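You operate a simulated robot arm through the tools that you are given. There is no shell and no other tool.

You are at the controls of a simulated robot arm. One attempt, no reset.

## Task
Set the red posts at about 20 cm and 80 cm, then load the ruler with 300 g.
Fine: press ZERO with the pan empty after the posts are set; the grey 100 g weight and the black 200 g weight next to it go on the pan. Leave the other two black weights.

The check looks at the end state, three seconds after you hand in, the way a careful person would. Anything else that was tipped, shoved, dropped, spilled or broken makes it a failure.

## Robot
A 7-joint arm with a two-finger parallel gripper, fixed in place. Base frame: the origin is at the foot of the arm, x ahead of it, y to its left, z up. Readings come in m, degrees, newtons and seconds.
Its first joint turns from -132.0 to 132.0 degrees. Payload 3.91 kg.
The TCP is the grasp point between the finger pads, 0.03 m short of the fingertips. In the tool frame z runs along the fingers and y along their closing line. The gripper opens to 0.11 m. The fingers are 0.02 m wide and 0.01 m thick; the gripper's body (0.048 by 0.112 m) begins 0.055 m behind the TCP.
Orientation is that of the tool frame in the base frame, as a unit quaternion [w, x, y, z]. With the fingers straight down and closing along the base's y, the tool's x points along the base's -x, its y along +y and its z along -z.

## Interface
- The arm moves only by the tool play_rows. Its argument "motion" is a list of rows, each a list of 3 entries, a list of its own where there are three numbers: the turn, a rotation vector about the tool's x, y, z in rad, then the shift along the tool's x, y, z in m, then the opening, from 0 (shut) to 1 (fully open). In form: [[[ax, ay, az], [dx, dy, dz], jaw], ...]. A call has 1 to 20 rows; each row shifts and turns the commanded pose from where the row before left it, along the tool's axes as they then stand. A row lasts 0.2 s, in which the tool goes at most 0.05 m and 8.6 degrees; a call with a longer step from one row to the next is refused whole, and so is a gripper value outside its range. A pose out of reach is approached as far as the arm can. The call stops where the force on the tool passes 40 N (or 10 N more than at its start, if that is more) or the arm is blocked; 0.2 s more then pass. Each finger travels about 0.108 m/s and halts on what it meets, pressing with about 42 N; the grip force reading is that of the motor and also rises with nothing between the fingers. The clock runs only during rows and for 0.2 s after the last one: add rows that do not move to give the fingers time. The reply holds the time, the measured pose of the TCP, the force on the tool along the base axes, the opening and the grip force, in the units named above and with some noise, with the torque about the TCP (base axes, N m) and any sound that the robot's microphone picked up.
- Cameras (640 x 400 px; columns grow to the right, rows downward): "scene" is fixed at [0.049, 0.6501, 1.5627]; the picture's right is [0.08, -1.00, 0.00], its down [-0.82, -0.06, -0.57] and it looks along [0.57, 0.04, -0.82] (base axes); focal length 351 px, centre (320, 200). "wrist" rides on the gripper at [0.072, 0.017, -0.103] in the tool frame; the picture's right is [-0.23, 0.97, 0.00], its down [-0.76, -0.18, -0.62] and it looks along [-0.61, -0.14, 0.78] (tool axes); focal length 222 px, centre (320, 200). There is no depth. A picture from a camera that has moved, and an enlarged one, comes with that camera's place and axes in the base frame and with its lens.
- capture(camera): a new picture of that camera. The clock stands still meanwhile.
- enlarge(camera, box): a new picture of the part [left, top, right, bottom] of that camera's present view, enlarged. The clock stands still meanwhile.
- hand_in(): hands the job in; it is judged then, once.

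Nothing tells you positions but the pictures and the camera data. Unless the task says otherwise, let go and move clear before handing in.

The tools are called after ">>>" as a command line: name --argument value ..., lists and objects as JSON in quotes. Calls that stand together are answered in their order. play_rows: Moves the arm, as the interface text tells. Its arguments: {"type":"object","properties":{"motion":{"type":"array"}},"required":["motion"]} The other tools are called the same way: capture (camera) takes a picture; enlarge (camera, box) takes an enlarged picture of a part of a camera's view; hand_in () hands the job in.

At the start:

```text
time: 0.0
tcp_pos: [0.5126, 0.3834, 1.1703]
tcp_rot: [0.0, 0.0, 1.0, 0.0]
contact_force: [-1.7, -0.1, -0.1]
wrist_torque: [0.04, 0.0, 0.02]
gripper_width: 0.1099
grip_force: 0.0
```

scene: 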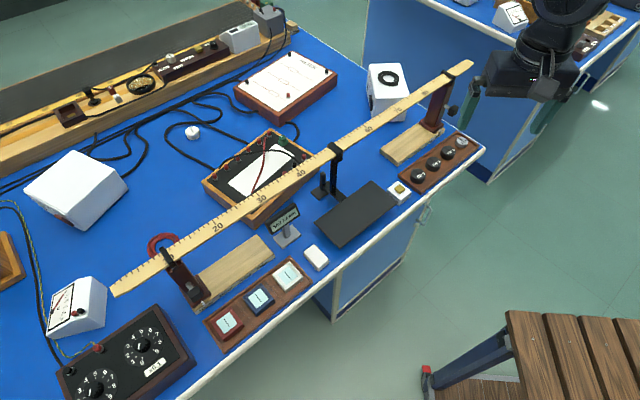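
wrist: 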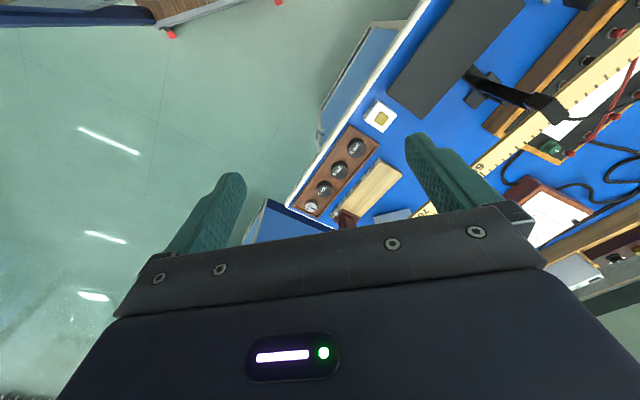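

I see a bench with a wooden ruler resting on red posts, a grey pan at its middle, a weight rack on the right and a panel of buttons in front. I'll look closer before I move anything.

>>> enlarge --camera "scene" --box '[100, 200, 340, 350]'

>>> enlarge --camera "scene" --box '[300, 50, 500, 175]'

>>> enlarge --camera "scene" --box '[250, 130, 490, 280]'

>>> enlarge --camera "scene" --box '[380, 120, 492, 190]'

```text
2.67 times, centred on (220, 275) of scene
camera zoom: at [0.049, 0.6501, 1.5627], right [0.08, -1.0, 0.0], down [-0.82, -0.06, -0.57], along [0.57, 0.04, -0.82], focal length 936 px, centre (587, 0)
```

zoom: 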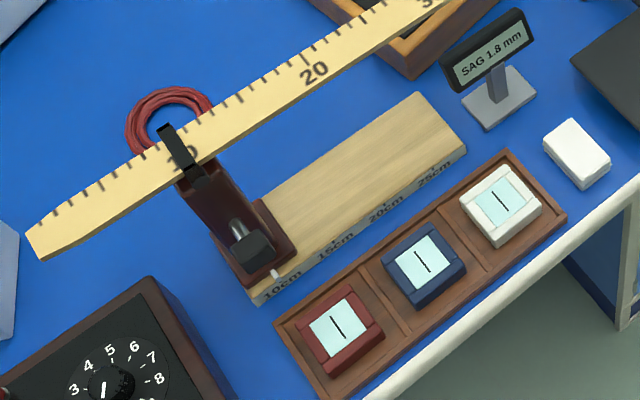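

```text
3.20 times, centred on (400, 112) of scene
camera zoom: at [0.049, 0.6501, 1.5627], right [0.08, -1.0, 0.0], down [-0.82, -0.06, -0.57], along [0.57, 0.04, -0.82], focal length 1123 px, centre (64, 480)
```

zoom: 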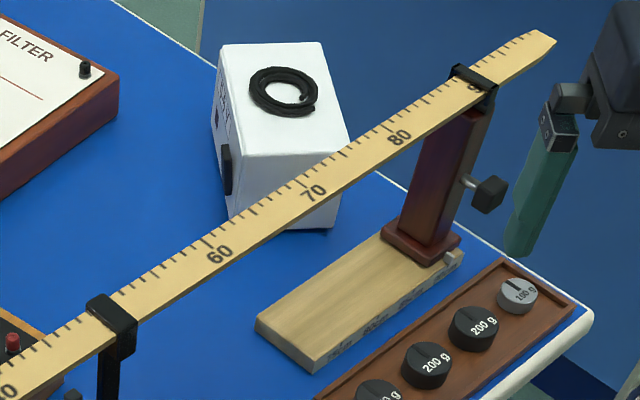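

```text
2.67 times, centred on (370, 205) of scene
camera zoom: at [0.049, 0.6501, 1.5627], right [0.08, -1.0, 0.0], down [-0.82, -0.06, -0.57], along [0.57, 0.04, -0.82], focal length 936 px, centre (187, 187)
```

zoom: 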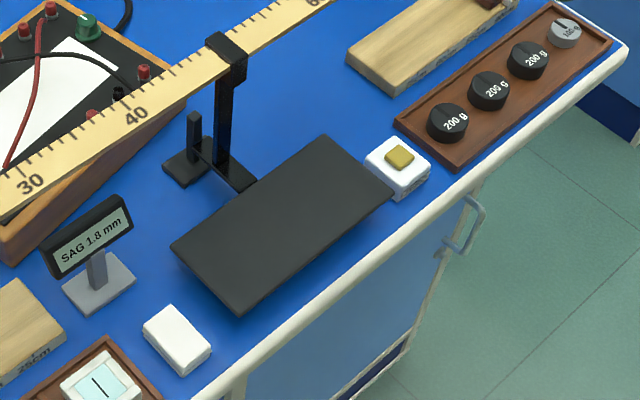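

```text
5.71 times, centred on (436, 155) of scene
camera zoom: at [0.049, 0.6501, 1.5627], right [0.08, -1.0, 0.0], down [-0.82, -0.06, -0.57], along [0.57, 0.04, -0.82], focal length 2005 px, centre (-343, 457)
```

zoom: 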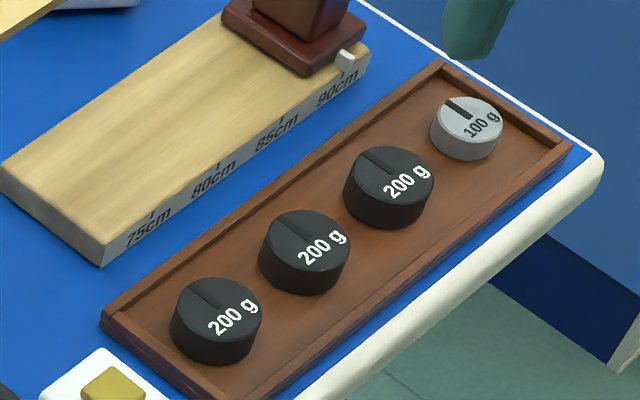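

The grey 100 g weight's top comes out near (0.83, 0.29, 0.80). I'll enlarge the candidates for the ZERO key and the post details, from both cameras.

>>> enlarge --camera "scene" --box '[360, 165, 440, 215]'

>>> enlarge --camera "scene" --box '[200, 200, 336, 350]'

>>> enlarge --camera "wrist" --box '[290, 0, 640, 219]'

>>> enlarge --camera "scene" --box '[140, 230, 236, 320]'

>>> enlarge --camera "scene" --box '[400, 60, 480, 140]'

```text
8.00 times, centred on (400, 190) of scene
camera zoom: at [0.049, 0.6501, 1.5627], right [0.08, -1.0, 0.0], down [-0.82, -0.06, -0.57], along [0.57, 0.04, -0.82], focal length 2807 px, centre (-320, 280)
```

zoom: 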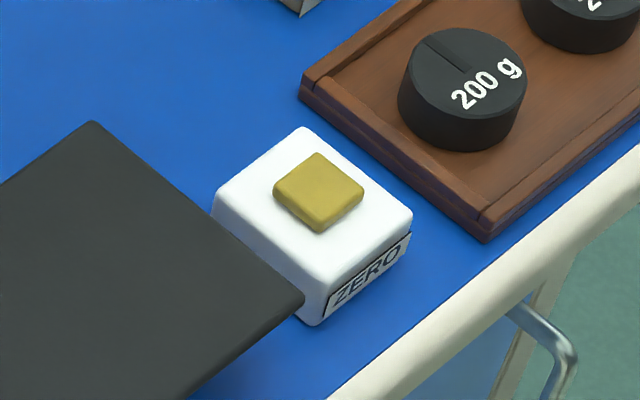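

```text
2.67 times, centred on (268, 275) of scene
camera zoom: at [0.049, 0.6501, 1.5627], right [0.08, -1.0, 0.0], down [-0.82, -0.06, -0.57], along [0.57, 0.04, -0.82], focal length 936 px, centre (459, 0)
```

zoom: 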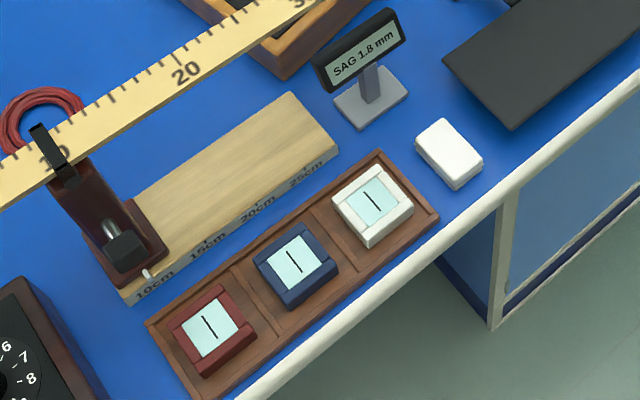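

```text
1.83 times, centred on (465, 110) of wrist
camera zoom: at [0.4389, 0.4, 1.2744], right [0.23, 0.97, 0.0], down [0.76, -0.18, 0.62], along [0.61, -0.14, -0.78], focal length 406 px, centre (55, 365)
```

zoom: 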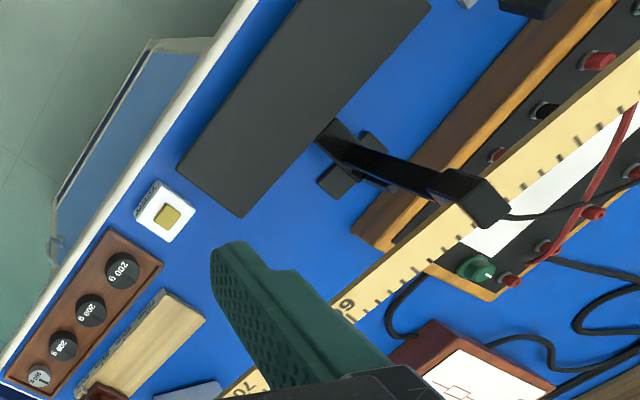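

```text
4.44 times, centred on (188, 275) of scene
camera zoom: at [0.049, 0.6501, 1.5627], right [0.08, -1.0, 0.0], down [-0.82, -0.06, -0.57], along [0.57, 0.04, -0.82], focal length 1559 px, centre (907, -133)
```

zoom: 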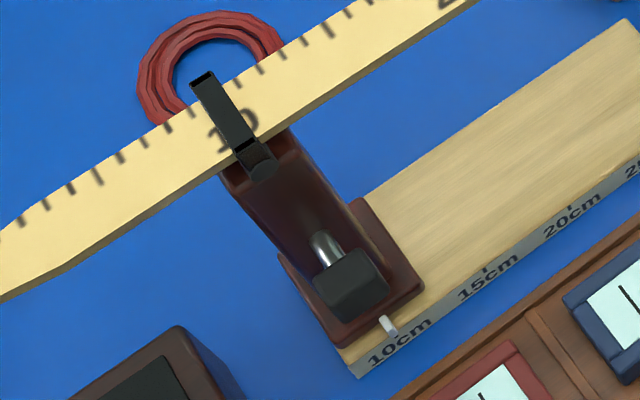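

```text
5.00 times, centred on (440, 100) of scene
camera zoom: at [0.049, 0.6501, 1.5627], right [0.08, -1.0, 0.0], down [-0.82, -0.06, -0.57], along [0.57, 0.04, -0.82], focal length 1754 px, centre (-280, 700)
```

zoom: 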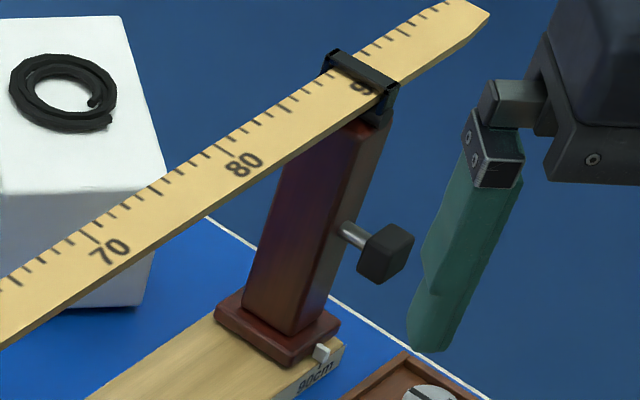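

The ZERO key is the white box with the yellow top, and the bench runs at 45° to the base. Each post has a front knob at about z 0.91. I'll swing the tool over to the left post and look at it more closely.

>>> play_rows --motion '[[[0, 0, -0.1309], [0, 0, 0], 0.5], [[0, 0, -0.1309], [0, 0, 0], 0.5], [[0, 0, -0.1309], [0, 0, 0], 0.5], [[0, 0, -0.1309], [0, 0, 0], 0.5], [[0, 0, -0.1309], [0, 0, 0], 0.5], [[0, 0, -0.1309], [0, 0, 0], 0.5], [[0, 0, 0], [0, 0.045, 0], 0.5], [[0, 0, 0], [0, 0.045, 0], 0.5], [[0, 0, 0], [0, 0.045, 0], 0.5], [[0, 0, 0], [0, 0.045, 0], 0.5], [[0, 0, 0], [0, 0.045, 0], 0.5], [[0, 0, 0], [0, 0.045, 0], 0.5], [[0, 0, 0], [0, 0.045, 0], 0.5], [[0, 0, 0], [0, 0.045, 0], 0.5], [[0, 0, 0], [0, 0.045, 0], 0.5], [[0, 0, 0], [0, 0.045, 0], 0.5], [[0, -0.1309, 0], [0, 0, 0.03], 0.5], [[0, -0.1309, 0], [0, 0, 0.03], 0.5], [[0, -0.1309, 0], [0, 0, 0.03], 0.5], [[0, -0.1309, 0], [0, 0, 0.03], 0.5]]'

>>> capture --camera "wrist"

>>> capture --camera "scene"

```text
time: 4.2
tcp_pos: [0.2085, 0.717, 1.0548]
tcp_rot: [0.24, -0.37, 0.892, 0.101]
contact_force: [0.1, -0.8, 0.4]
wrist_torque: [0.01, 0.03, -0.01]
gripper_width: 0.055
grip_force: 0.0
```

```text
taken
camera wrist: at [0.1146, 0.6482, 1.1073], right [-0.55, 0.83, 0.12], down [0.37, 0.12, 0.92], along [0.75, 0.55, -0.37], focal length 222 px, centre (320, 200)
```

wrist: 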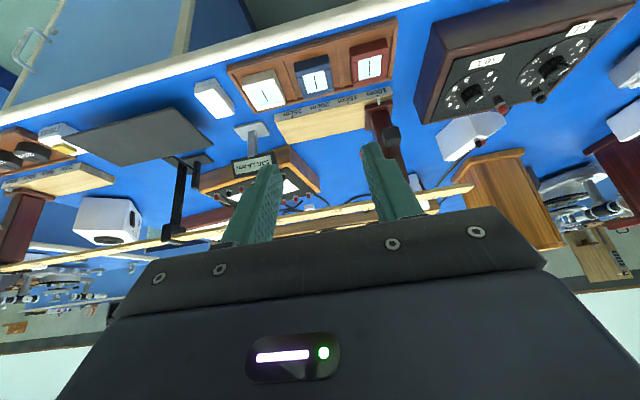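

```text
taken
```

scene: 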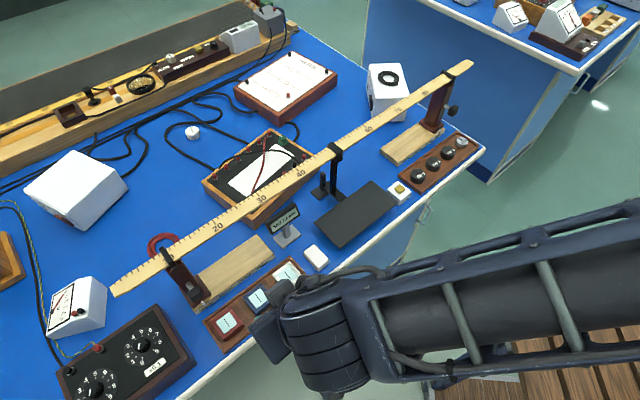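

The arm hasn't touched anything, and I can see the left post, its knob and the rail scale. I'll enlarge them to pin down the knob's position.

>>> enlarge --camera "wrist" --box '[300, 60, 460, 220]'

>>> enlarge --camera "wrist" --box '[0, 90, 240, 260]'

```text
2.50 times, centred on (380, 140) of wrist
camera zoom: at [0.1146, 0.6482, 1.1073], right [-0.55, 0.83, 0.12], down [0.37, 0.12, 0.92], along [0.75, 0.55, -0.37], focal length 555 px, centre (170, 350)
```

zoom: 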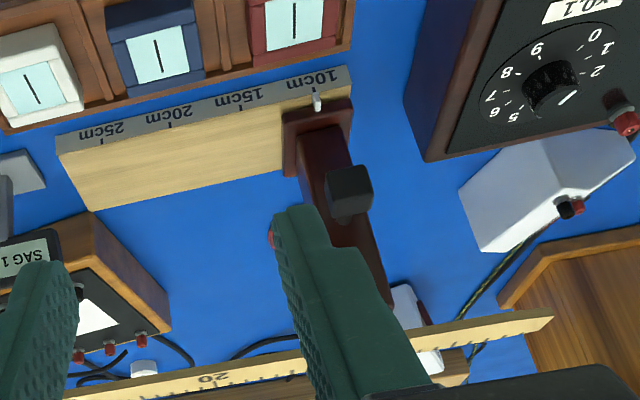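

```text
2.35 times, centred on (120, 175) of wrist
camera zoom: at [0.1146, 0.6482, 1.1073], right [-0.55, 0.83, 0.12], down [0.37, 0.12, 0.92], along [0.75, 0.55, -0.37], focal length 523 px, centre (791, 259)
```

zoom: 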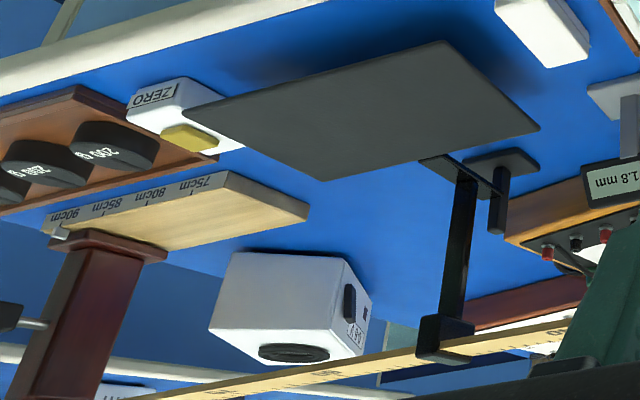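

The knob is about 2.5 cm wide and sits near (a −0.453, b 0.836, z 0.906), where a runs along the bench and b away from the arm. I'll line up with it and stop part-way to check.

>>> play_rows --motion '[[[0, 0, 0], [-0.029, 0.031, 0], 0.7], [[0, 0, 0], [-0.029, 0.031, 0], 0.7], [[0, 0, 0], [-0.0277, 0.0314, 0], 0.7], [[0, 0, 0], [0, 0, 0.04], 0.7], [[0, 0, 0], [0, 0, 0.04], 0.7], [[0, 0, 0], [0, 0, 0.04], 0.7], [[0, 0, 0], [0, 0, 0], 0.7]]'

>>> capture --camera "wrist"

>>> enlarge --camera "scene" --box '[120, 190, 320, 340]'

```text
time: 5.8
tcp_pos: [0.2413, 0.8776, 0.9937]
tcp_rot: [0.239, -0.37, 0.892, 0.099]
contact_force: [0.0, -0.6, 0.9]
wrist_torque: [0.0, 0.01, 0.02]
gripper_width: 0.0768
grip_force: 0.0
```

```text
taken
camera wrist: at [0.1464, 0.8098, 1.0477], right [-0.55, 0.83, 0.11], down [0.37, 0.12, 0.92], along [0.75, 0.55, -0.37], focal length 222 px, centre (320, 200)
```

wrist: 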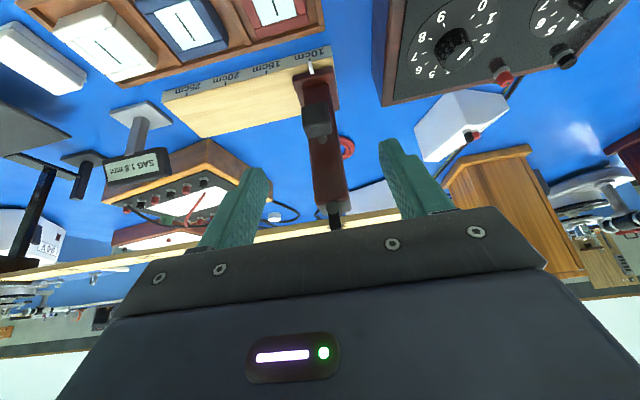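

```text
2.67 times, centred on (220, 265) of scene
camera zoom: at [0.049, 0.6501, 1.5627], right [0.08, -1.0, 0.0], down [-0.82, -0.06, -0.57], along [0.57, 0.04, -0.82], focal length 936 px, centre (587, 27)
```

zoom: 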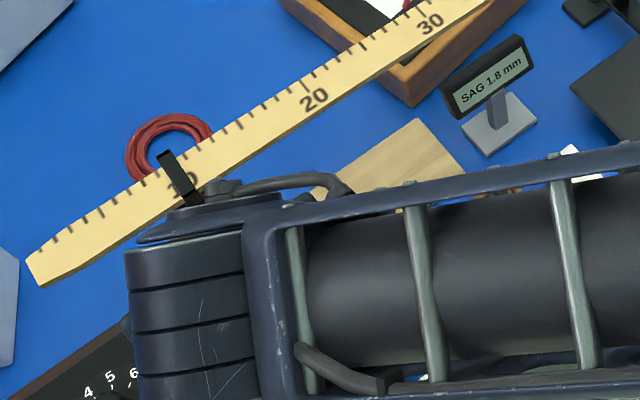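

I'm in line with the knob and everything is clear. I'll zoom in on the knob for the final approach.

>>> enlarge --camera "wrist" --box '[240, 40, 400, 240]'

```text
2.00 times, centred on (320, 140) of wrist
camera zoom: at [0.1464, 0.8098, 1.0477], right [-0.55, 0.83, 0.11], down [0.37, 0.12, 0.92], along [0.75, 0.55, -0.37], focal length 444 px, centre (320, 320)
```

zoom: 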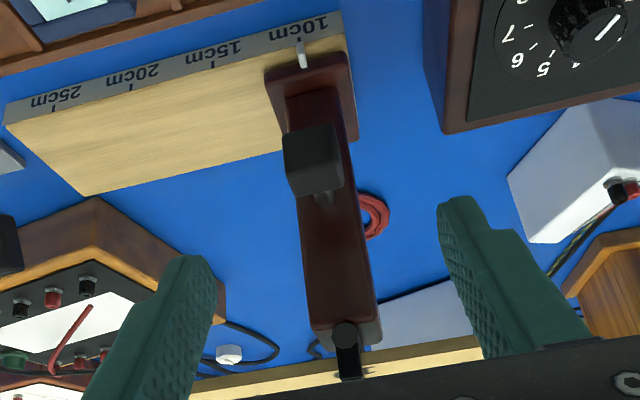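

The fingers straddle the knob, so I'll advance the last 9.6 cm and close on it.

>>> play_rows --motion '[[[0, 0, 0], [0, 0, 0.032], 0.65], [[0, 0, 0], [0, 0, 0.032], 0.65], [[0, 0, 0], [0, 0, 0.02], 0.65], [[0, 0, 0], [0, 0, 0.012], 0.65], [[0, 0, 0], [0, 0, 0], 0.65]]'

>>> capture --camera "wrist"

>>> capture --camera "scene"

```text
time: 7.0
tcp_pos: [0.2736, 0.9121, 0.9098]
tcp_rot: [0.238, -0.37, 0.892, 0.1]
contact_force: [0.8, 0.8, -0.2]
wrist_torque: [-0.05, 0.0, 0.01]
gripper_width: 0.0713
grip_force: 0.1
```

```text
taken
camera wrist: at [0.1791, 0.8443, 0.9634], right [-0.55, 0.83, 0.11], down [0.37, 0.12, 0.92], along [0.75, 0.55, -0.37], focal length 222 px, centre (320, 200)
```

wrist: 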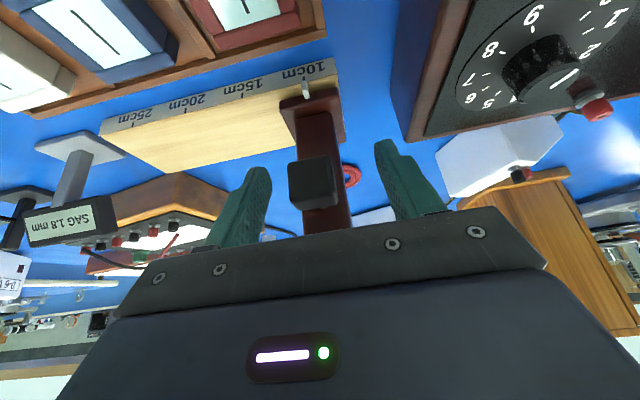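

```text
taken
```

scene: 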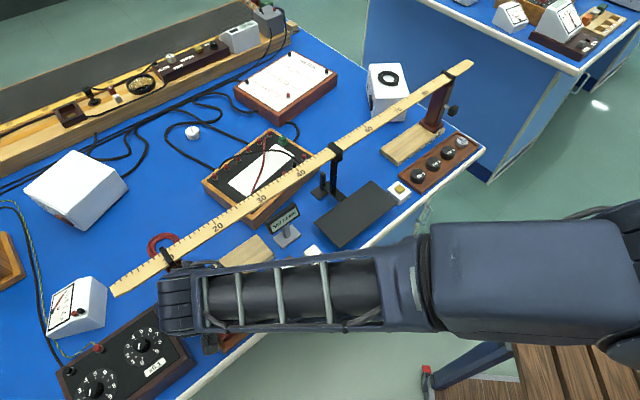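

The knob is centred between the fingers, so I'll close on it.

>>> play_rows --motion '[[[0, 0, 0], [0, -0.0015, 0], 0.4], [[0, 0, 0], [0, 0, 0], 0.2], [[0, 0, 0], [0, 0, 0], 0.1], [[0, 0, 0], [0, 0, 0], 0.1], [[0, 0, 0], [0, 0, 0], 0.1]]'

>>> enlarge --camera "wrist" --box '[200, 30, 440, 230]'

```text
time: 8.2
tcp_pos: [0.2752, 0.9105, 0.9102]
tcp_rot: [0.239, -0.37, 0.892, 0.099]
contact_force: [2.3, -12.6, -1.1]
wrist_torque: [-0.36, -0.12, -0.26]
gripper_width: 0.0321
grip_force: 44.6
```

```text
2.00 times, centred on (320, 130) of wrist
camera zoom: at [0.1806, 0.8427, 0.9637], right [-0.55, 0.83, 0.11], down [0.37, 0.12, 0.92], along [0.75, 0.55, -0.37], focal length 444 px, centre (320, 340)
```

zoom: 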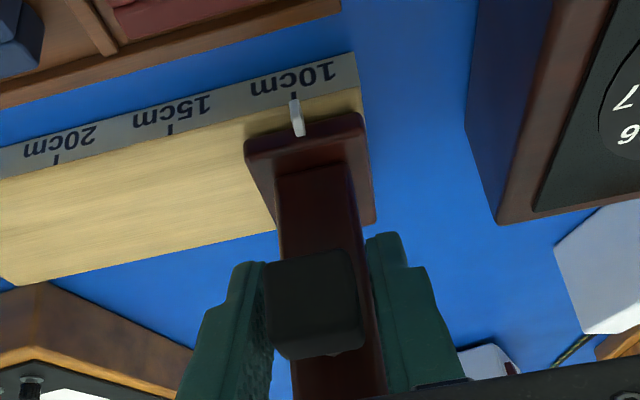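

The knob is gripped and the pointer reads 10 cm. I'll drag toward 20 cm in small steps, starting with about 3 cm.

>>> play_rows --motion '[[[0, 0, 0], [0, -0.006, 0], 0.1], [[0, 0, 0], [0, -0.006, 0], 0.1], [[0, 0, 0], [0, -0.006, 0], 0.1], [[0, 0, 0], [0, -0.006, 0], 0.1], [[0, 0, 0], [0, -0.006, 0], 0.1], [[0, 0, 0], [0, 0, 0], 0.1]]'

>>> capture --camera "wrist"

>>> enlarge --camera "scene" --box '[120, 190, 320, 340]'

```text
time: 9.6
tcp_pos: [0.2961, 0.89, 0.9097]
tcp_rot: [0.239, -0.37, 0.892, 0.1]
contact_force: [7.9, 5.9, -7.5]
wrist_torque: [0.19, -0.15, 0.0]
gripper_width: 0.0317
grip_force: 45.2
```

```text
taken
camera wrist: at [0.2019, 0.8214, 0.9638], right [-0.55, 0.83, 0.11], down [0.37, 0.12, 0.92], along [0.75, 0.55, -0.37], focal length 222 px, centre (320, 200)
```

wrist: 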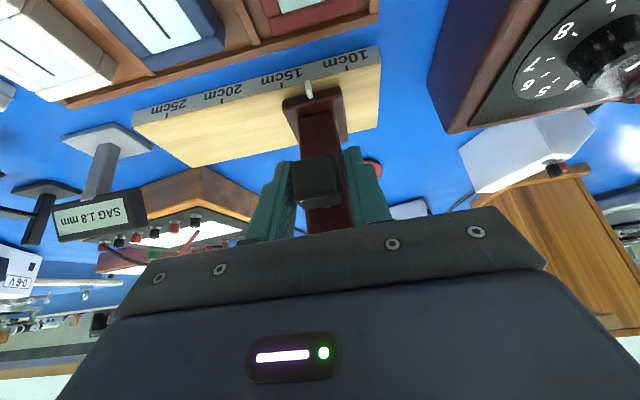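

```text
2.67 times, centred on (220, 265) of scene
camera zoom: at [0.049, 0.6501, 1.5627], right [0.08, -1.0, 0.0], down [-0.82, -0.06, -0.57], along [0.57, 0.04, -0.82], focal length 936 px, centre (587, 27)
```

zoom: 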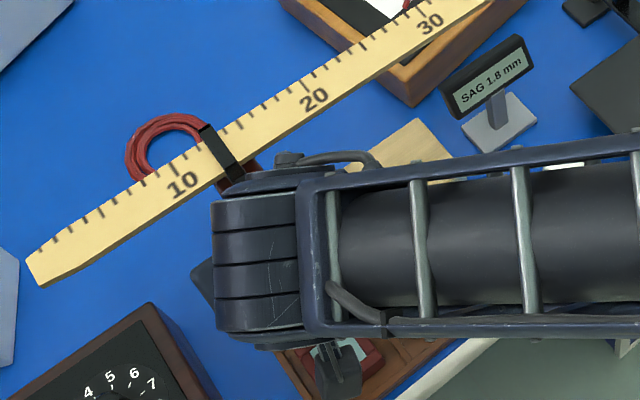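

The post slides freely with the grip, and the ruler stays put. I'll drag the remaining 7 cm or so.

>>> play_rows --motion '[[[0, 0, 0], [0, -0.01, 0], 0.1], [[0, 0, 0], [0, -0.01, 0], 0.1], [[0, 0, 0], [0, -0.01, 0], 0.1], [[0, 0, 0], [0, -0.01, 0], 0.1], [[0, 0, 0], [0, -0.01, 0], 0.1], [[0, 0, 0], [0, -0.01, 0], 0.1], [[0, 0, 0], [0, -0.01, 0], 0.1], [[0, 0, 0], [0, 0, 0], 0.1]]'

>>> enlarge --camera "wrist" --box '[220, 30, 460, 180]'

>>> enlarge --camera "scene" --box '[120, 190, 320, 340]'

```text
time: 11.4
tcp_pos: [0.3452, 0.8412, 0.9112]
tcp_rot: [0.239, -0.37, 0.892, 0.099]
contact_force: [0.5, -3.7, 0.6]
wrist_torque: [-0.87, 0.04, -0.22]
gripper_width: 0.0318
grip_force: 45.2
```

```text
2.67 times, centred on (340, 105) of wrist
camera zoom: at [0.2511, 0.772, 0.9638], right [-0.55, 0.83, 0.11], down [0.37, 0.12, 0.92], along [0.75, 0.55, -0.37], focal length 592 px, centre (267, 453)
```

zoom: 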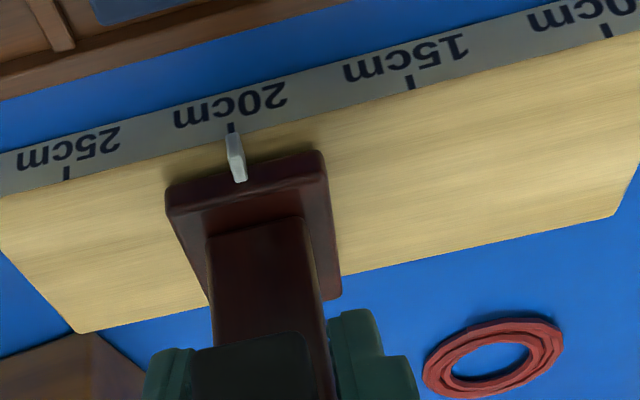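

```text
2.67 times, centred on (220, 265) of scene
camera zoom: at [0.049, 0.6501, 1.5627], right [0.08, -1.0, 0.0], down [-0.82, -0.06, -0.57], along [0.57, 0.04, -0.82], focal length 936 px, centre (587, 27)
```

zoom: 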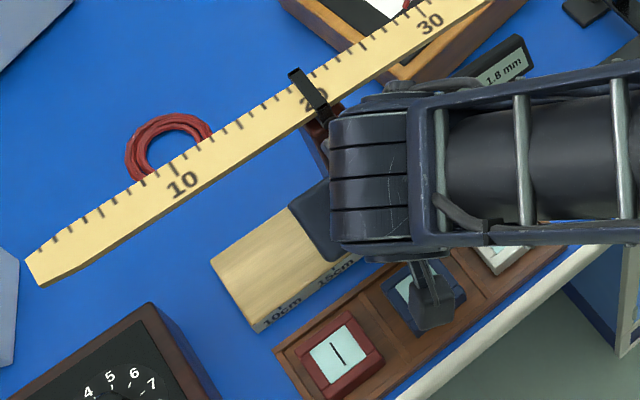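

The left pointer now sits on 20 cm. I'll open, back straight out and check that it stays.

>>> play_rows --motion '[[[0, 0, 0], [0, 0, 0], 0.4], [[0, 0, 0], [0, 0, 0], 0.6], [[0, 0, 0], [0, 0, 0], 0.6], [[0, 0, 0], [0, 0, -0.02], 0.6], [[0, 0, 0], [0, 0, -0.04], 0.6], [[0, 0, 0], [0, 0, -0.045], 0.6], [[0, 0, 0], [0, 0, -0.045], 0.6], [[0, 0, 0], [0, 0, -0.045], 0.6], [[0, 0, 0], [0, 0, 0], 0.6]]'

>>> capture --camera "wrist"

>>> capture --camera "scene"

```text
time: 13.4
tcp_pos: [0.2777, 0.7709, 1.0773]
tcp_rot: [0.239, -0.37, 0.892, 0.101]
contact_force: [0.1, -0.2, -0.8]
wrist_torque: [0.01, 0.03, -0.01]
gripper_width: 0.066
grip_force: 0.1
```

```text
taken
camera wrist: at [0.1842, 0.7024, 1.1318], right [-0.55, 0.83, 0.11], down [0.37, 0.12, 0.92], along [0.75, 0.55, -0.37], focal length 222 px, centre (320, 200)
```

wrist: 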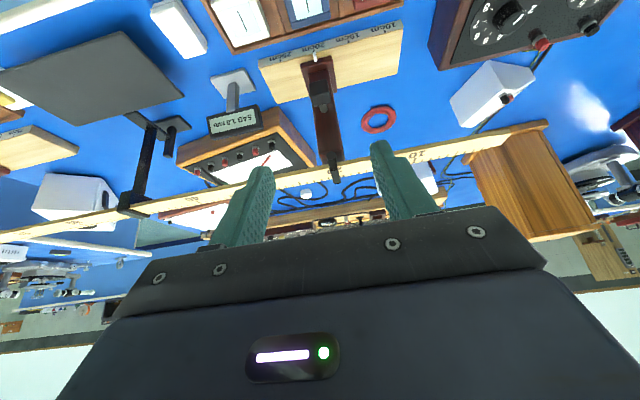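

```text
taken
```

scene: 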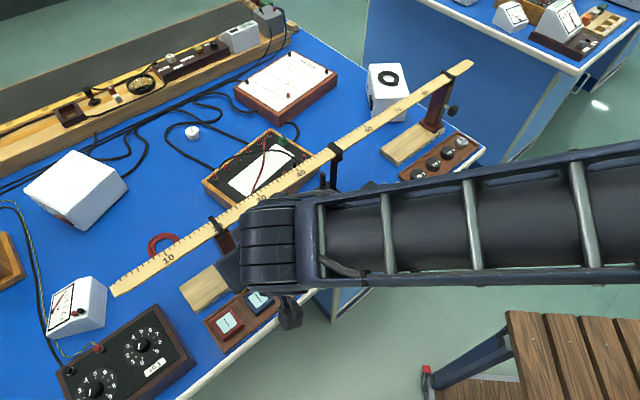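

The left post stayed at 20 cm. Next I'll rise clear and travel along the bench front to the right post.

>>> play_rows --motion '[[[0, 0, 0], [0.029, 0, -0.04], 0.7], [[0, 0, 0], [0.029, 0, -0.04], 0.7], [[0, 0, 0], [0, -0.047, 0], 0.7], [[0, 0, 0], [0, -0.047, 0], 0.7], [[0, 0, 0], [0, -0.047, 0], 0.7], [[0, 0, 0], [0, -0.047, 0], 0.7], [[0, 0, 0], [0, -0.047, 0], 0.7], [[0, 0, 0], [0, -0.047, 0], 0.7], [[0, 0, 0], [0, -0.047, 0], 0.7], [[0, 0, 0], [0, -0.047, 0], 0.7], [[0, 0, 0], [0, -0.047, 0], 0.7], [[0, 0, 0], [0, -0.047, 0], 0.7], [[0, 0, 0], [0, -0.047, 0], 0.7], [[0, 0, 0], [0, -0.047, 0], 0.7], [[0, 0, 0], [0, -0.047, 0], 0.7], [[0, 0, 0], [0, -0.047, 0], 0.7], [[0, 0, 0], [0, -0.047, 0], 0.7], [[0, 0, 0], [0, 0, 0], 0.7]]'

>>> capture --camera "wrist"

>>> capture --camera "scene"

```text
time: 17.2
tcp_pos: [0.7108, 0.2101, 1.1187]
tcp_rot: [0.239, -0.37, 0.892, 0.099]
contact_force: [-0.2, 0.1, -0.2]
wrist_torque: [-0.03, 0.0, 0.01]
gripper_width: 0.0768
grip_force: 0.0
```

```text
taken
camera wrist: at [0.6168, 0.1424, 1.1725], right [-0.55, 0.83, 0.11], down [0.37, 0.12, 0.92], along [0.75, 0.55, -0.37], focal length 222 px, centre (320, 200)
```

wrist: 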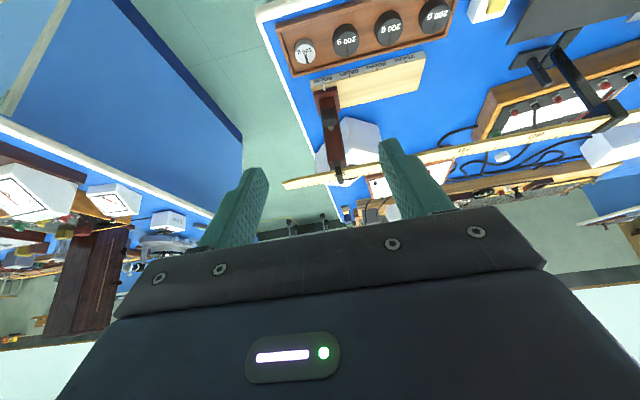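

```text
taken
```

scene: 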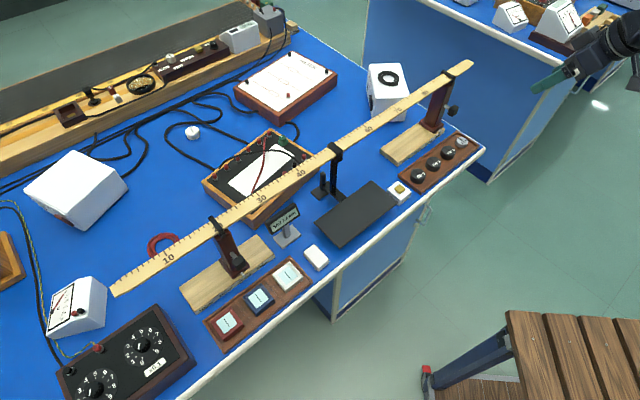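

>>> enlarge --camera "wrist" --box '[260, 40, 420, 200]'

>>> enlarge --camera "scene" --box '[180, 200, 310, 340]'

```text
2.50 times, centred on (340, 120) of wrist
camera zoom: at [0.6168, 0.1424, 1.1725], right [-0.55, 0.83, 0.11], down [0.37, 0.12, 0.92], along [0.75, 0.55, -0.37], focal length 555 px, centre (270, 400)
```

zoom: 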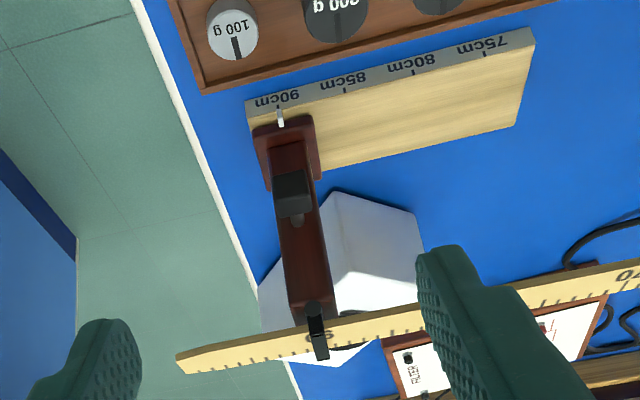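

```text
2.86 times, centred on (245, 270) of scene
camera zoom: at [0.049, 0.6501, 1.5627], right [0.08, -1.0, 0.0], down [-0.82, -0.06, -0.57], along [0.57, 0.04, -0.82], focal length 1002 px, centre (534, 0)
```

zoom: 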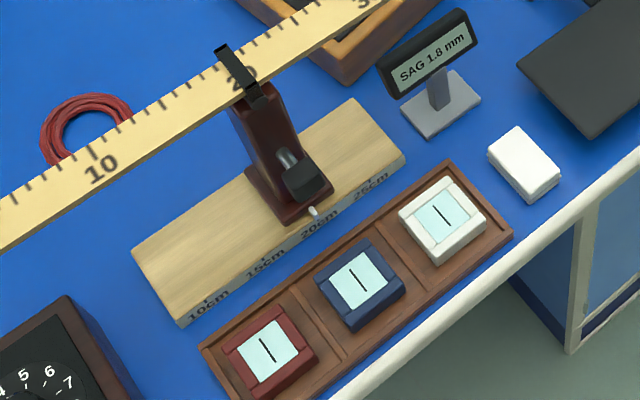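

The right knob comes out at (a 0.350, b 0.836, z 0.904), a mirror image of the left one. I'll approach it the same way.

>>> play_rows --motion '[[[0, 0, 0], [-0.0287, 0.002, 0], 0.65], [[0, 0, 0], [-0.0287, 0.002, 0], 0.65], [[0, 0, 0], [0, 0, 0.045], 0.65], [[0, 0, 0], [0, 0, 0.045], 0.65], [[0, 0, 0], [0, 0, 0.045], 0.65], [[0, 0, 0], [0, 0, 0.045], 0.65], [[0, 0, 0], [0, 0, 0], 0.65]]'

>>> capture --camera "wrist"

```text
time: 18.8
tcp_pos: [0.8078, 0.3097, 0.9935]
tcp_rot: [0.239, -0.369, 0.893, 0.1]
contact_force: [-0.4, -0.4, 1.1]
wrist_torque: [0.01, -0.03, -0.02]
gripper_width: 0.0716
grip_force: 0.0
```

```text
taken
camera wrist: at [0.7137, 0.2414, 1.0469], right [-0.55, 0.83, 0.11], down [0.37, 0.12, 0.92], along [0.75, 0.55, -0.37], focal length 222 px, centre (320, 200)
```

wrist: 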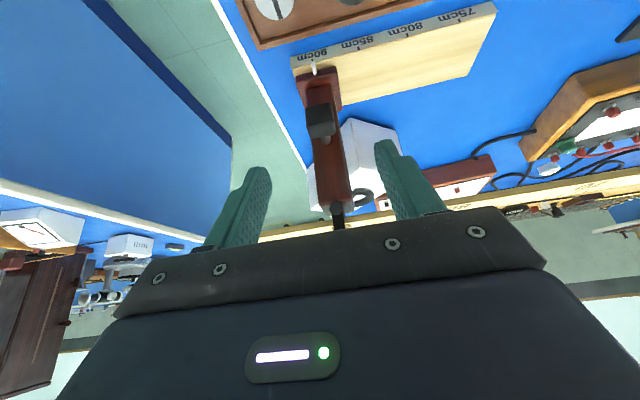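

Aligned, so I'll advance and close.

>>> play_rows --motion '[[[0, 0, 0], [0, 0.0025, 0.032], 0.65], [[0, 0, 0], [0, 0, 0.032], 0.65], [[0, 0, 0], [0, 0, 0.02], 0.65], [[0, 0, 0], [0, 0, 0.0115], 0.65], [[0, 0, 0], [0, 0, 0], 0.65]]'

>>> capture --camera "wrist"

```text
time: 20.0
tcp_pos: [0.8392, 0.3468, 0.91]
tcp_rot: [0.238, -0.37, 0.892, 0.1]
contact_force: [0.8, -0.4, 0.6]
wrist_torque: [0.0, 0.0, -0.03]
gripper_width: 0.0717
grip_force: 0.1
```

```text
taken
camera wrist: at [0.745, 0.2788, 0.9636], right [-0.55, 0.83, 0.11], down [0.37, 0.12, 0.92], along [0.75, 0.55, -0.37], focal length 222 px, centre (320, 200)
```

wrist: 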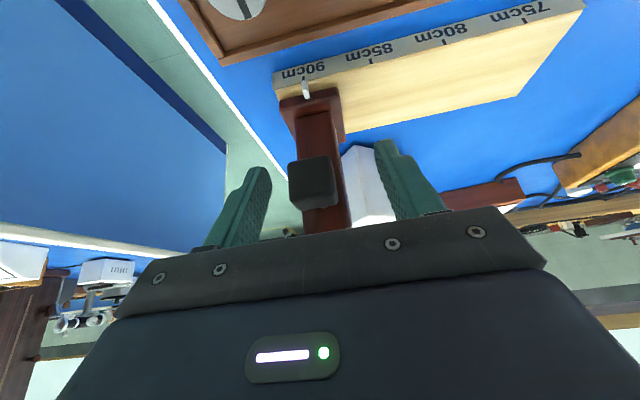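

The view matches the left grasp. I'll close on the knob and drag about 8 cm toward 80, then check.

>>> play_rows --motion '[[[0, 0, 0], [0, -0.0015, 0], 0.4], [[0, 0, 0], [0, 0, 0], 0.2], [[0, 0, 0], [0, 0, 0], 0.1], [[0, 0, 0], [0, 0, 0], 0.1], [[0, 0, 0], [0, 0.006, 0], 0.1], [[0, 0, 0], [0, 0.008, 0], 0.1], [[0, 0, 0], [0, 0.008, 0], 0.1], [[0, 0, 0], [0, 0.01, 0], 0.1], [[0, 0, 0], [0, 0.01, 0], 0.1], [[0, 0, 0], [0, 0.01, 0], 0.1], [[0, 0, 0], [0, 0.01, 0], 0.1], [[0, 0, 0], [0, 0.01, 0], 0.1], [[0, 0, 0], [0, 0.008, 0], 0.1], [[0, 0, 0], [0, 0, 0], 0.1]]'

>>> enlarge --camera "wrist" --box '[200, 30, 440, 180]'

>>> capture --camera "scene"

```text
time: 23.0
tcp_pos: [0.7826, 0.4042, 0.9098]
tcp_rot: [0.239, -0.369, 0.892, 0.099]
contact_force: [8.9, 11.8, 9.5]
wrist_torque: [0.74, -0.88, 0.03]
gripper_width: 0.0315
grip_force: 44.8
```

```text
2.67 times, centred on (320, 105) of wrist
camera zoom: at [0.6889, 0.3341, 0.9632], right [-0.55, 0.83, 0.12], down [0.37, 0.12, 0.92], along [0.75, 0.55, -0.37], focal length 592 px, centre (320, 453)
```

zoom: 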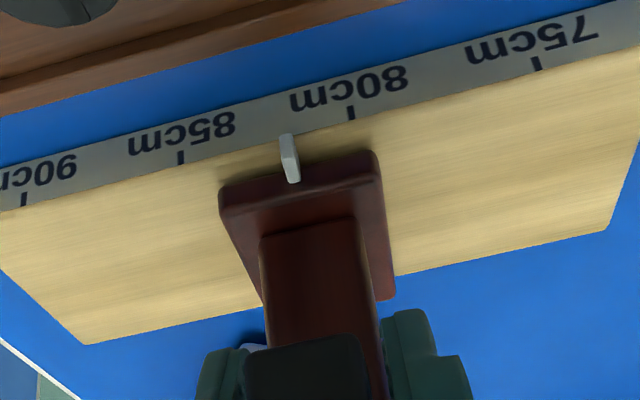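

```text
taken
```

scene: 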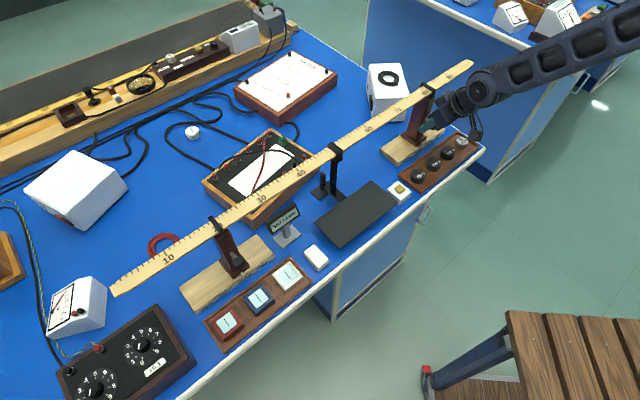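

The pointer is about 1.9 cm short of 80, so I'll drag the rest.

>>> play_rows --motion '[[[0, 0, 0], [0, 0.007, 0], 0.1], [[0, 0, 0], [0, 0.007, 0], 0.1], [[0, 0, 0], [0, 0.005, 0], 0.1], [[0, 0, 0], [0, 0, 0], 0.1], [[0, 0, 0], [0, 0, 0], 0.1]]'

>>> enlarge --camera "wrist" --box '[200, 30, 440, 180]'

```text
time: 24.2
tcp_pos: [0.7708, 0.4167, 0.9096]
tcp_rot: [0.239, -0.37, 0.892, 0.101]
contact_force: [6.9, 10.4, 22.4]
wrist_torque: [0.34, -0.56, 0.04]
gripper_width: 0.0317
grip_force: 45.4
```

```text
2.67 times, centred on (320, 105) of wrist
camera zoom: at [0.6757, 0.3472, 0.9632], right [-0.55, 0.83, 0.11], down [0.37, 0.12, 0.92], along [0.75, 0.55, -0.37], focal length 592 px, centre (320, 453)
```

zoom: 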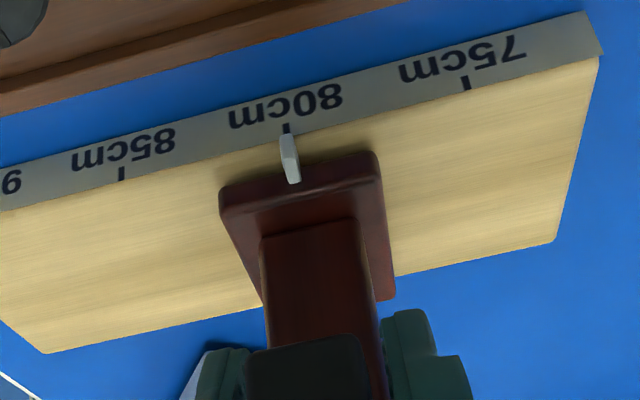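

The right pointer is on 80 cm. I'll release and back out.

>>> play_rows --motion '[[[0, 0, 0], [0, 0, 0], 0.4], [[0, 0, 0], [0, 0, 0], 0.6], [[0, 0, 0], [0, 0, 0], 0.6], [[0, 0, 0], [0, 0, -0.02], 0.6], [[0, 0, 0], [0, 0, -0.04], 0.6], [[0, 0, 0], [0, 0, -0.045], 0.6], [[0, 0, 0], [0, 0, -0.045], 0.6], [[0, 0, 0], [0, 0, -0.045], 0.6], [[0, 0, 0], [0.029, 0, -0.04], 0.6], [[0, 0, 0], [0.029, 0, -0.04], 0.6], [[0, 0, 0], [0, 0, 0], 0.6]]'

>>> capture --camera "wrist"

>>> enlarge --camera "scene" --box '[340, 40, 500, 200]'

>>> enlarge --camera "scene" --box '[250, 180, 330, 260]'

```text
time: 26.6
tcp_pos: [0.6403, 0.2809, 1.1165]
tcp_rot: [0.239, -0.37, 0.892, 0.101]
contact_force: [-0.5, -0.4, -0.3]
wrist_torque: [0.01, 0.0, 0.03]
gripper_width: 0.0658
grip_force: 0.0
```

```text
taken
camera wrist: at [0.5453, 0.2122, 1.1697], right [-0.55, 0.83, 0.11], down [0.37, 0.12, 0.92], along [0.75, 0.55, -0.37], focal length 222 px, centre (320, 200)
```

wrist: 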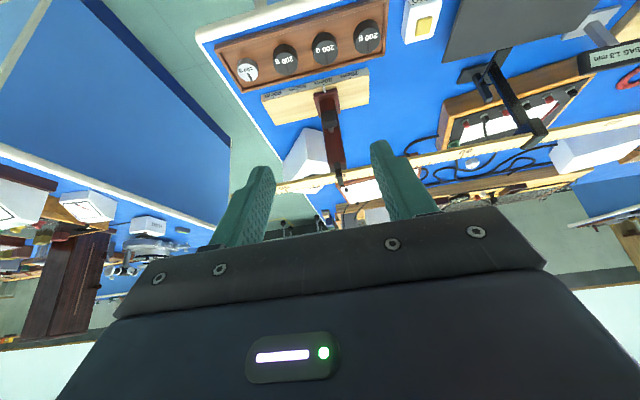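

```text
2.50 times, centred on (420, 120) of scene
camera zoom: at [0.049, 0.6501, 1.5627], right [0.08, -1.0, 0.0], down [-0.82, -0.06, -0.57], along [0.57, 0.04, -0.82], focal length 877 px, centre (70, 400)
```

zoom: 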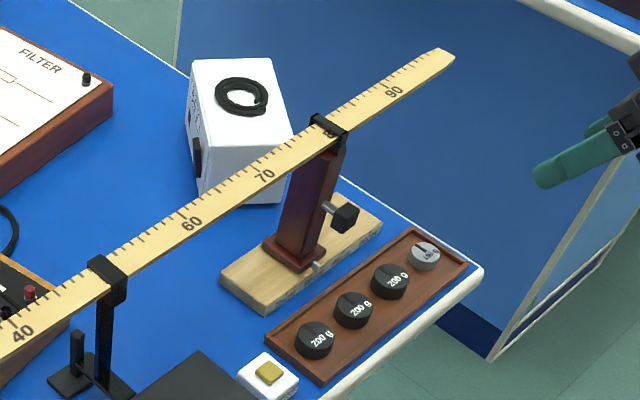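

```text
5.00 times, centred on (290, 220) of scene
camera zoom: at [0.049, 0.6501, 1.5627], right [0.08, -1.0, 0.0], down [-0.82, -0.06, -0.57], along [0.57, 0.04, -0.82], focal length 1754 px, centre (470, 100)
```

zoom: 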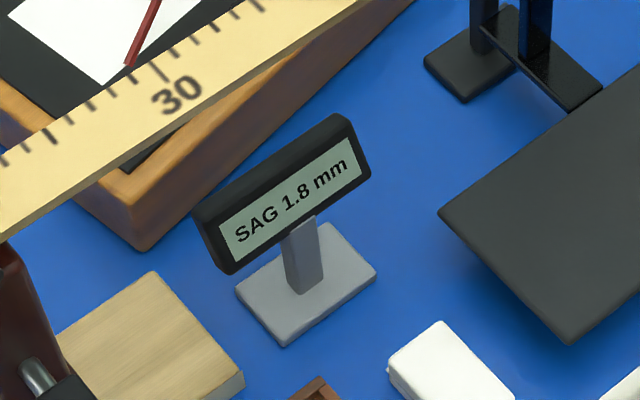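

Both posts are set. Next is the ZERO key at about (a 0.087, b 0.776, z 0.83). I'll straighten the tool to point down, close the fingers and hover above it.

>>> play_rows --motion '[[[0, 0.1309, 0], [0, 0, 0], 0.3], [[0, 0.1309, 0], [0, 0, 0], 0.0], [[0, 0.1309, 0], [0, 0, 0], 0.0], [[0, 0.1309, 0], [0, 0, 0], 0.0], [[0, 0, 0], [-0.0249, 0.0333, 0], 0.0], [[0, 0, 0], [-0.0249, 0.0333, 0], 0.0], [[0, 0, 0], [-0.0249, 0.0333, 0], 0.0], [[0, 0, 0], [-0.0249, 0.0333, 0], 0.0], [[0, 0, 0], [-0.0249, 0.0333, 0], 0.0], [[0, 0, 0], [0, 0, 0.04], 0.0], [[0, 0, 0], [0, 0, 0.04], 0.0], [[0, 0, 0], [0, 0, 0.04], 0.0], [[0, 0, 0], [0, 0, 0.03], 0.0], [[0, 0, 0], [0, 0, 0], 0.0]]'

>>> capture --camera "wrist"

>>> capture --camera "scene"

```text
time: 29.6
tcp_pos: [0.6084, 0.4903, 0.9685]
tcp_rot: [-0.001, -0.383, 0.924, 0.001]
contact_force: [0.5, 0.0, 0.1]
wrist_torque: [0.01, 0.01, 0.0]
gripper_width: 0.0
grip_force: 37.8
```

```text
taken
camera wrist: at [0.5441, 0.4508, 1.0714], right [-0.53, 0.85, 0.0], down [0.66, 0.41, 0.62], along [0.53, 0.33, -0.78], focal length 222 px, centre (320, 200)
```

wrist: 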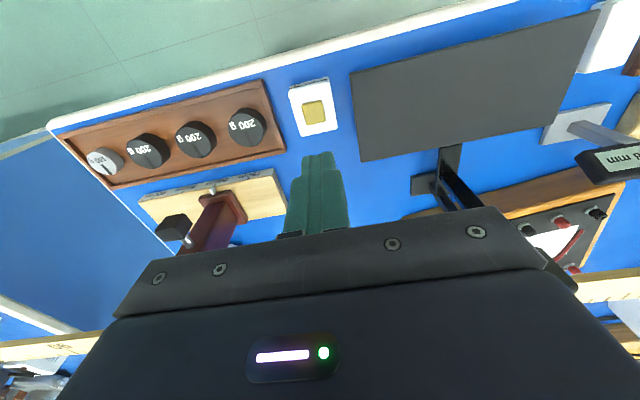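

```text
taken
```

scene: 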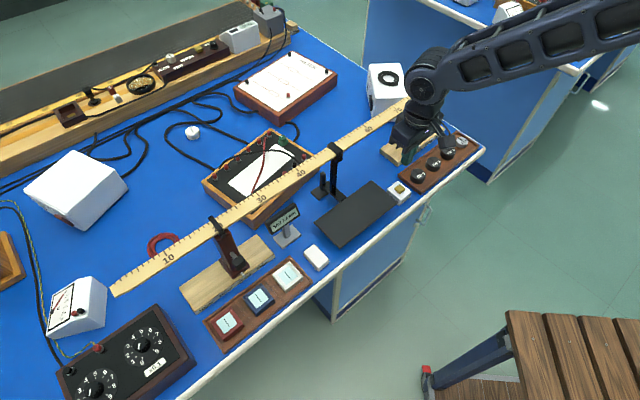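

The key top is at (a 0.088, b 0.776, z 0.83), and the fingers clear the pan edge. I'll lower to just above it.

>>> play_rows --motion '[[[0, 0, 0], [0.001, -0.0045, 0.03], 0.0], [[0, 0, 0], [0, 0, 0.03], 0.0], [[0, 0, 0], [0, 0, 0.025], 0.0], [[0, 0, 0], [0, 0, 0.005], 0.0], [[0, 0, 0], [0, 0, 0.004], 0.0], [[0, 0, 0], [0, 0, 0], 0.0]]'

>>> enlarge --camera "wrist" --box '[240, 40, 440, 240]'

>>> enlarge --camera "scene" --box '[350, 130, 450, 220]'

```text
time: 31.0
tcp_pos: [0.6085, 0.4849, 0.8748]
tcp_rot: [-0.001, -0.382, 0.924, 0.0]
contact_force: [0.2, -0.6, -0.1]
wrist_torque: [0.03, -0.03, 0.03]
gripper_width: 0.0
grip_force: 37.9
```

```text
2.00 times, centred on (340, 140) of wrist
camera zoom: at [0.5455, 0.4451, 0.9778], right [-0.53, 0.85, 0.0], down [0.66, 0.41, 0.62], along [0.53, 0.33, -0.78], focal length 444 px, centre (280, 320)
```

zoom: 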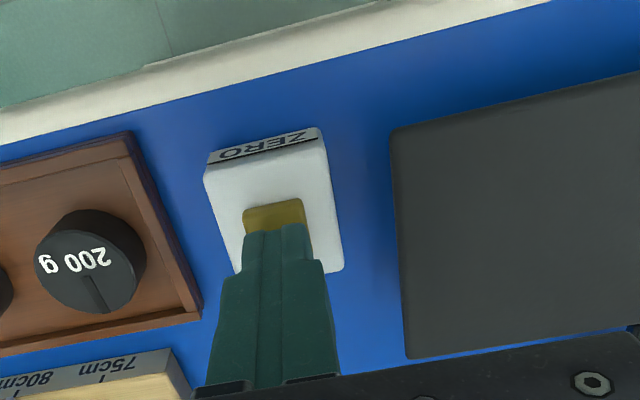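

```text
4.44 times, centred on (400, 175) of scene
camera zoom: at [0.049, 0.6501, 1.5627], right [0.08, -1.0, 0.0], down [-0.82, -0.06, -0.57], along [0.57, 0.04, -0.82], focal length 1559 px, centre (-36, 311)
```

zoom: 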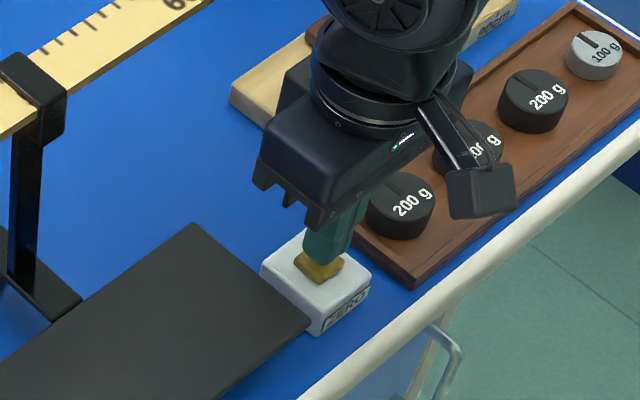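

The fingertips are just above the yellow key, so I'll press down in small steps.

>>> play_rows --motion '[[[0, 0, 0], [0, 0, 0.004], 0.0], [[0, 0, 0], [0, 0, 0.003], 0.0], [[0, 0, 0], [0, 0, 0.003], 0.0], [[0, 0, 0], [0, 0, 0.002], 0.0], [[0, 0, 0], [0, 0, 0.002], 0.0], [[0, 0, 0], [0, 0, 0.002], 0.0]]'

>>> enlarge --camera "scene" --box '[250, 180, 330, 260]'

```text
time: 32.4
tcp_pos: [0.6119, 0.4842, 0.8589]
tcp_rot: [0.0, -0.383, 0.924, 0.001]
contact_force: [1.3, 0.4, 11.0]
wrist_torque: [-0.02, -0.06, -0.01]
gripper_width: 0.0001
grip_force: 37.5
heard: click
```

```text
5.00 times, centred on (290, 220) of scene
camera zoom: at [0.049, 0.6501, 1.5627], right [0.08, -1.0, 0.0], down [-0.82, -0.06, -0.57], along [0.57, 0.04, -0.82], focal length 1754 px, centre (470, 100)
```

zoom: 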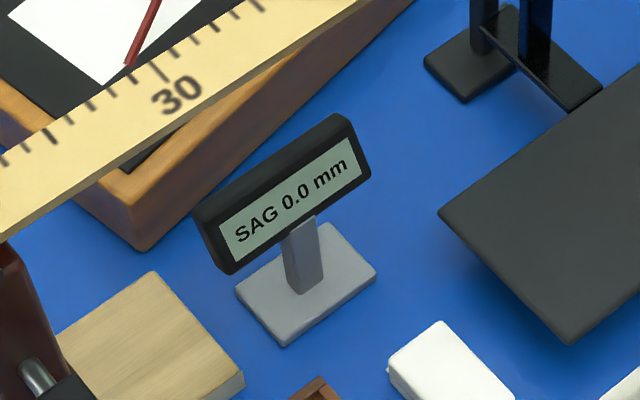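

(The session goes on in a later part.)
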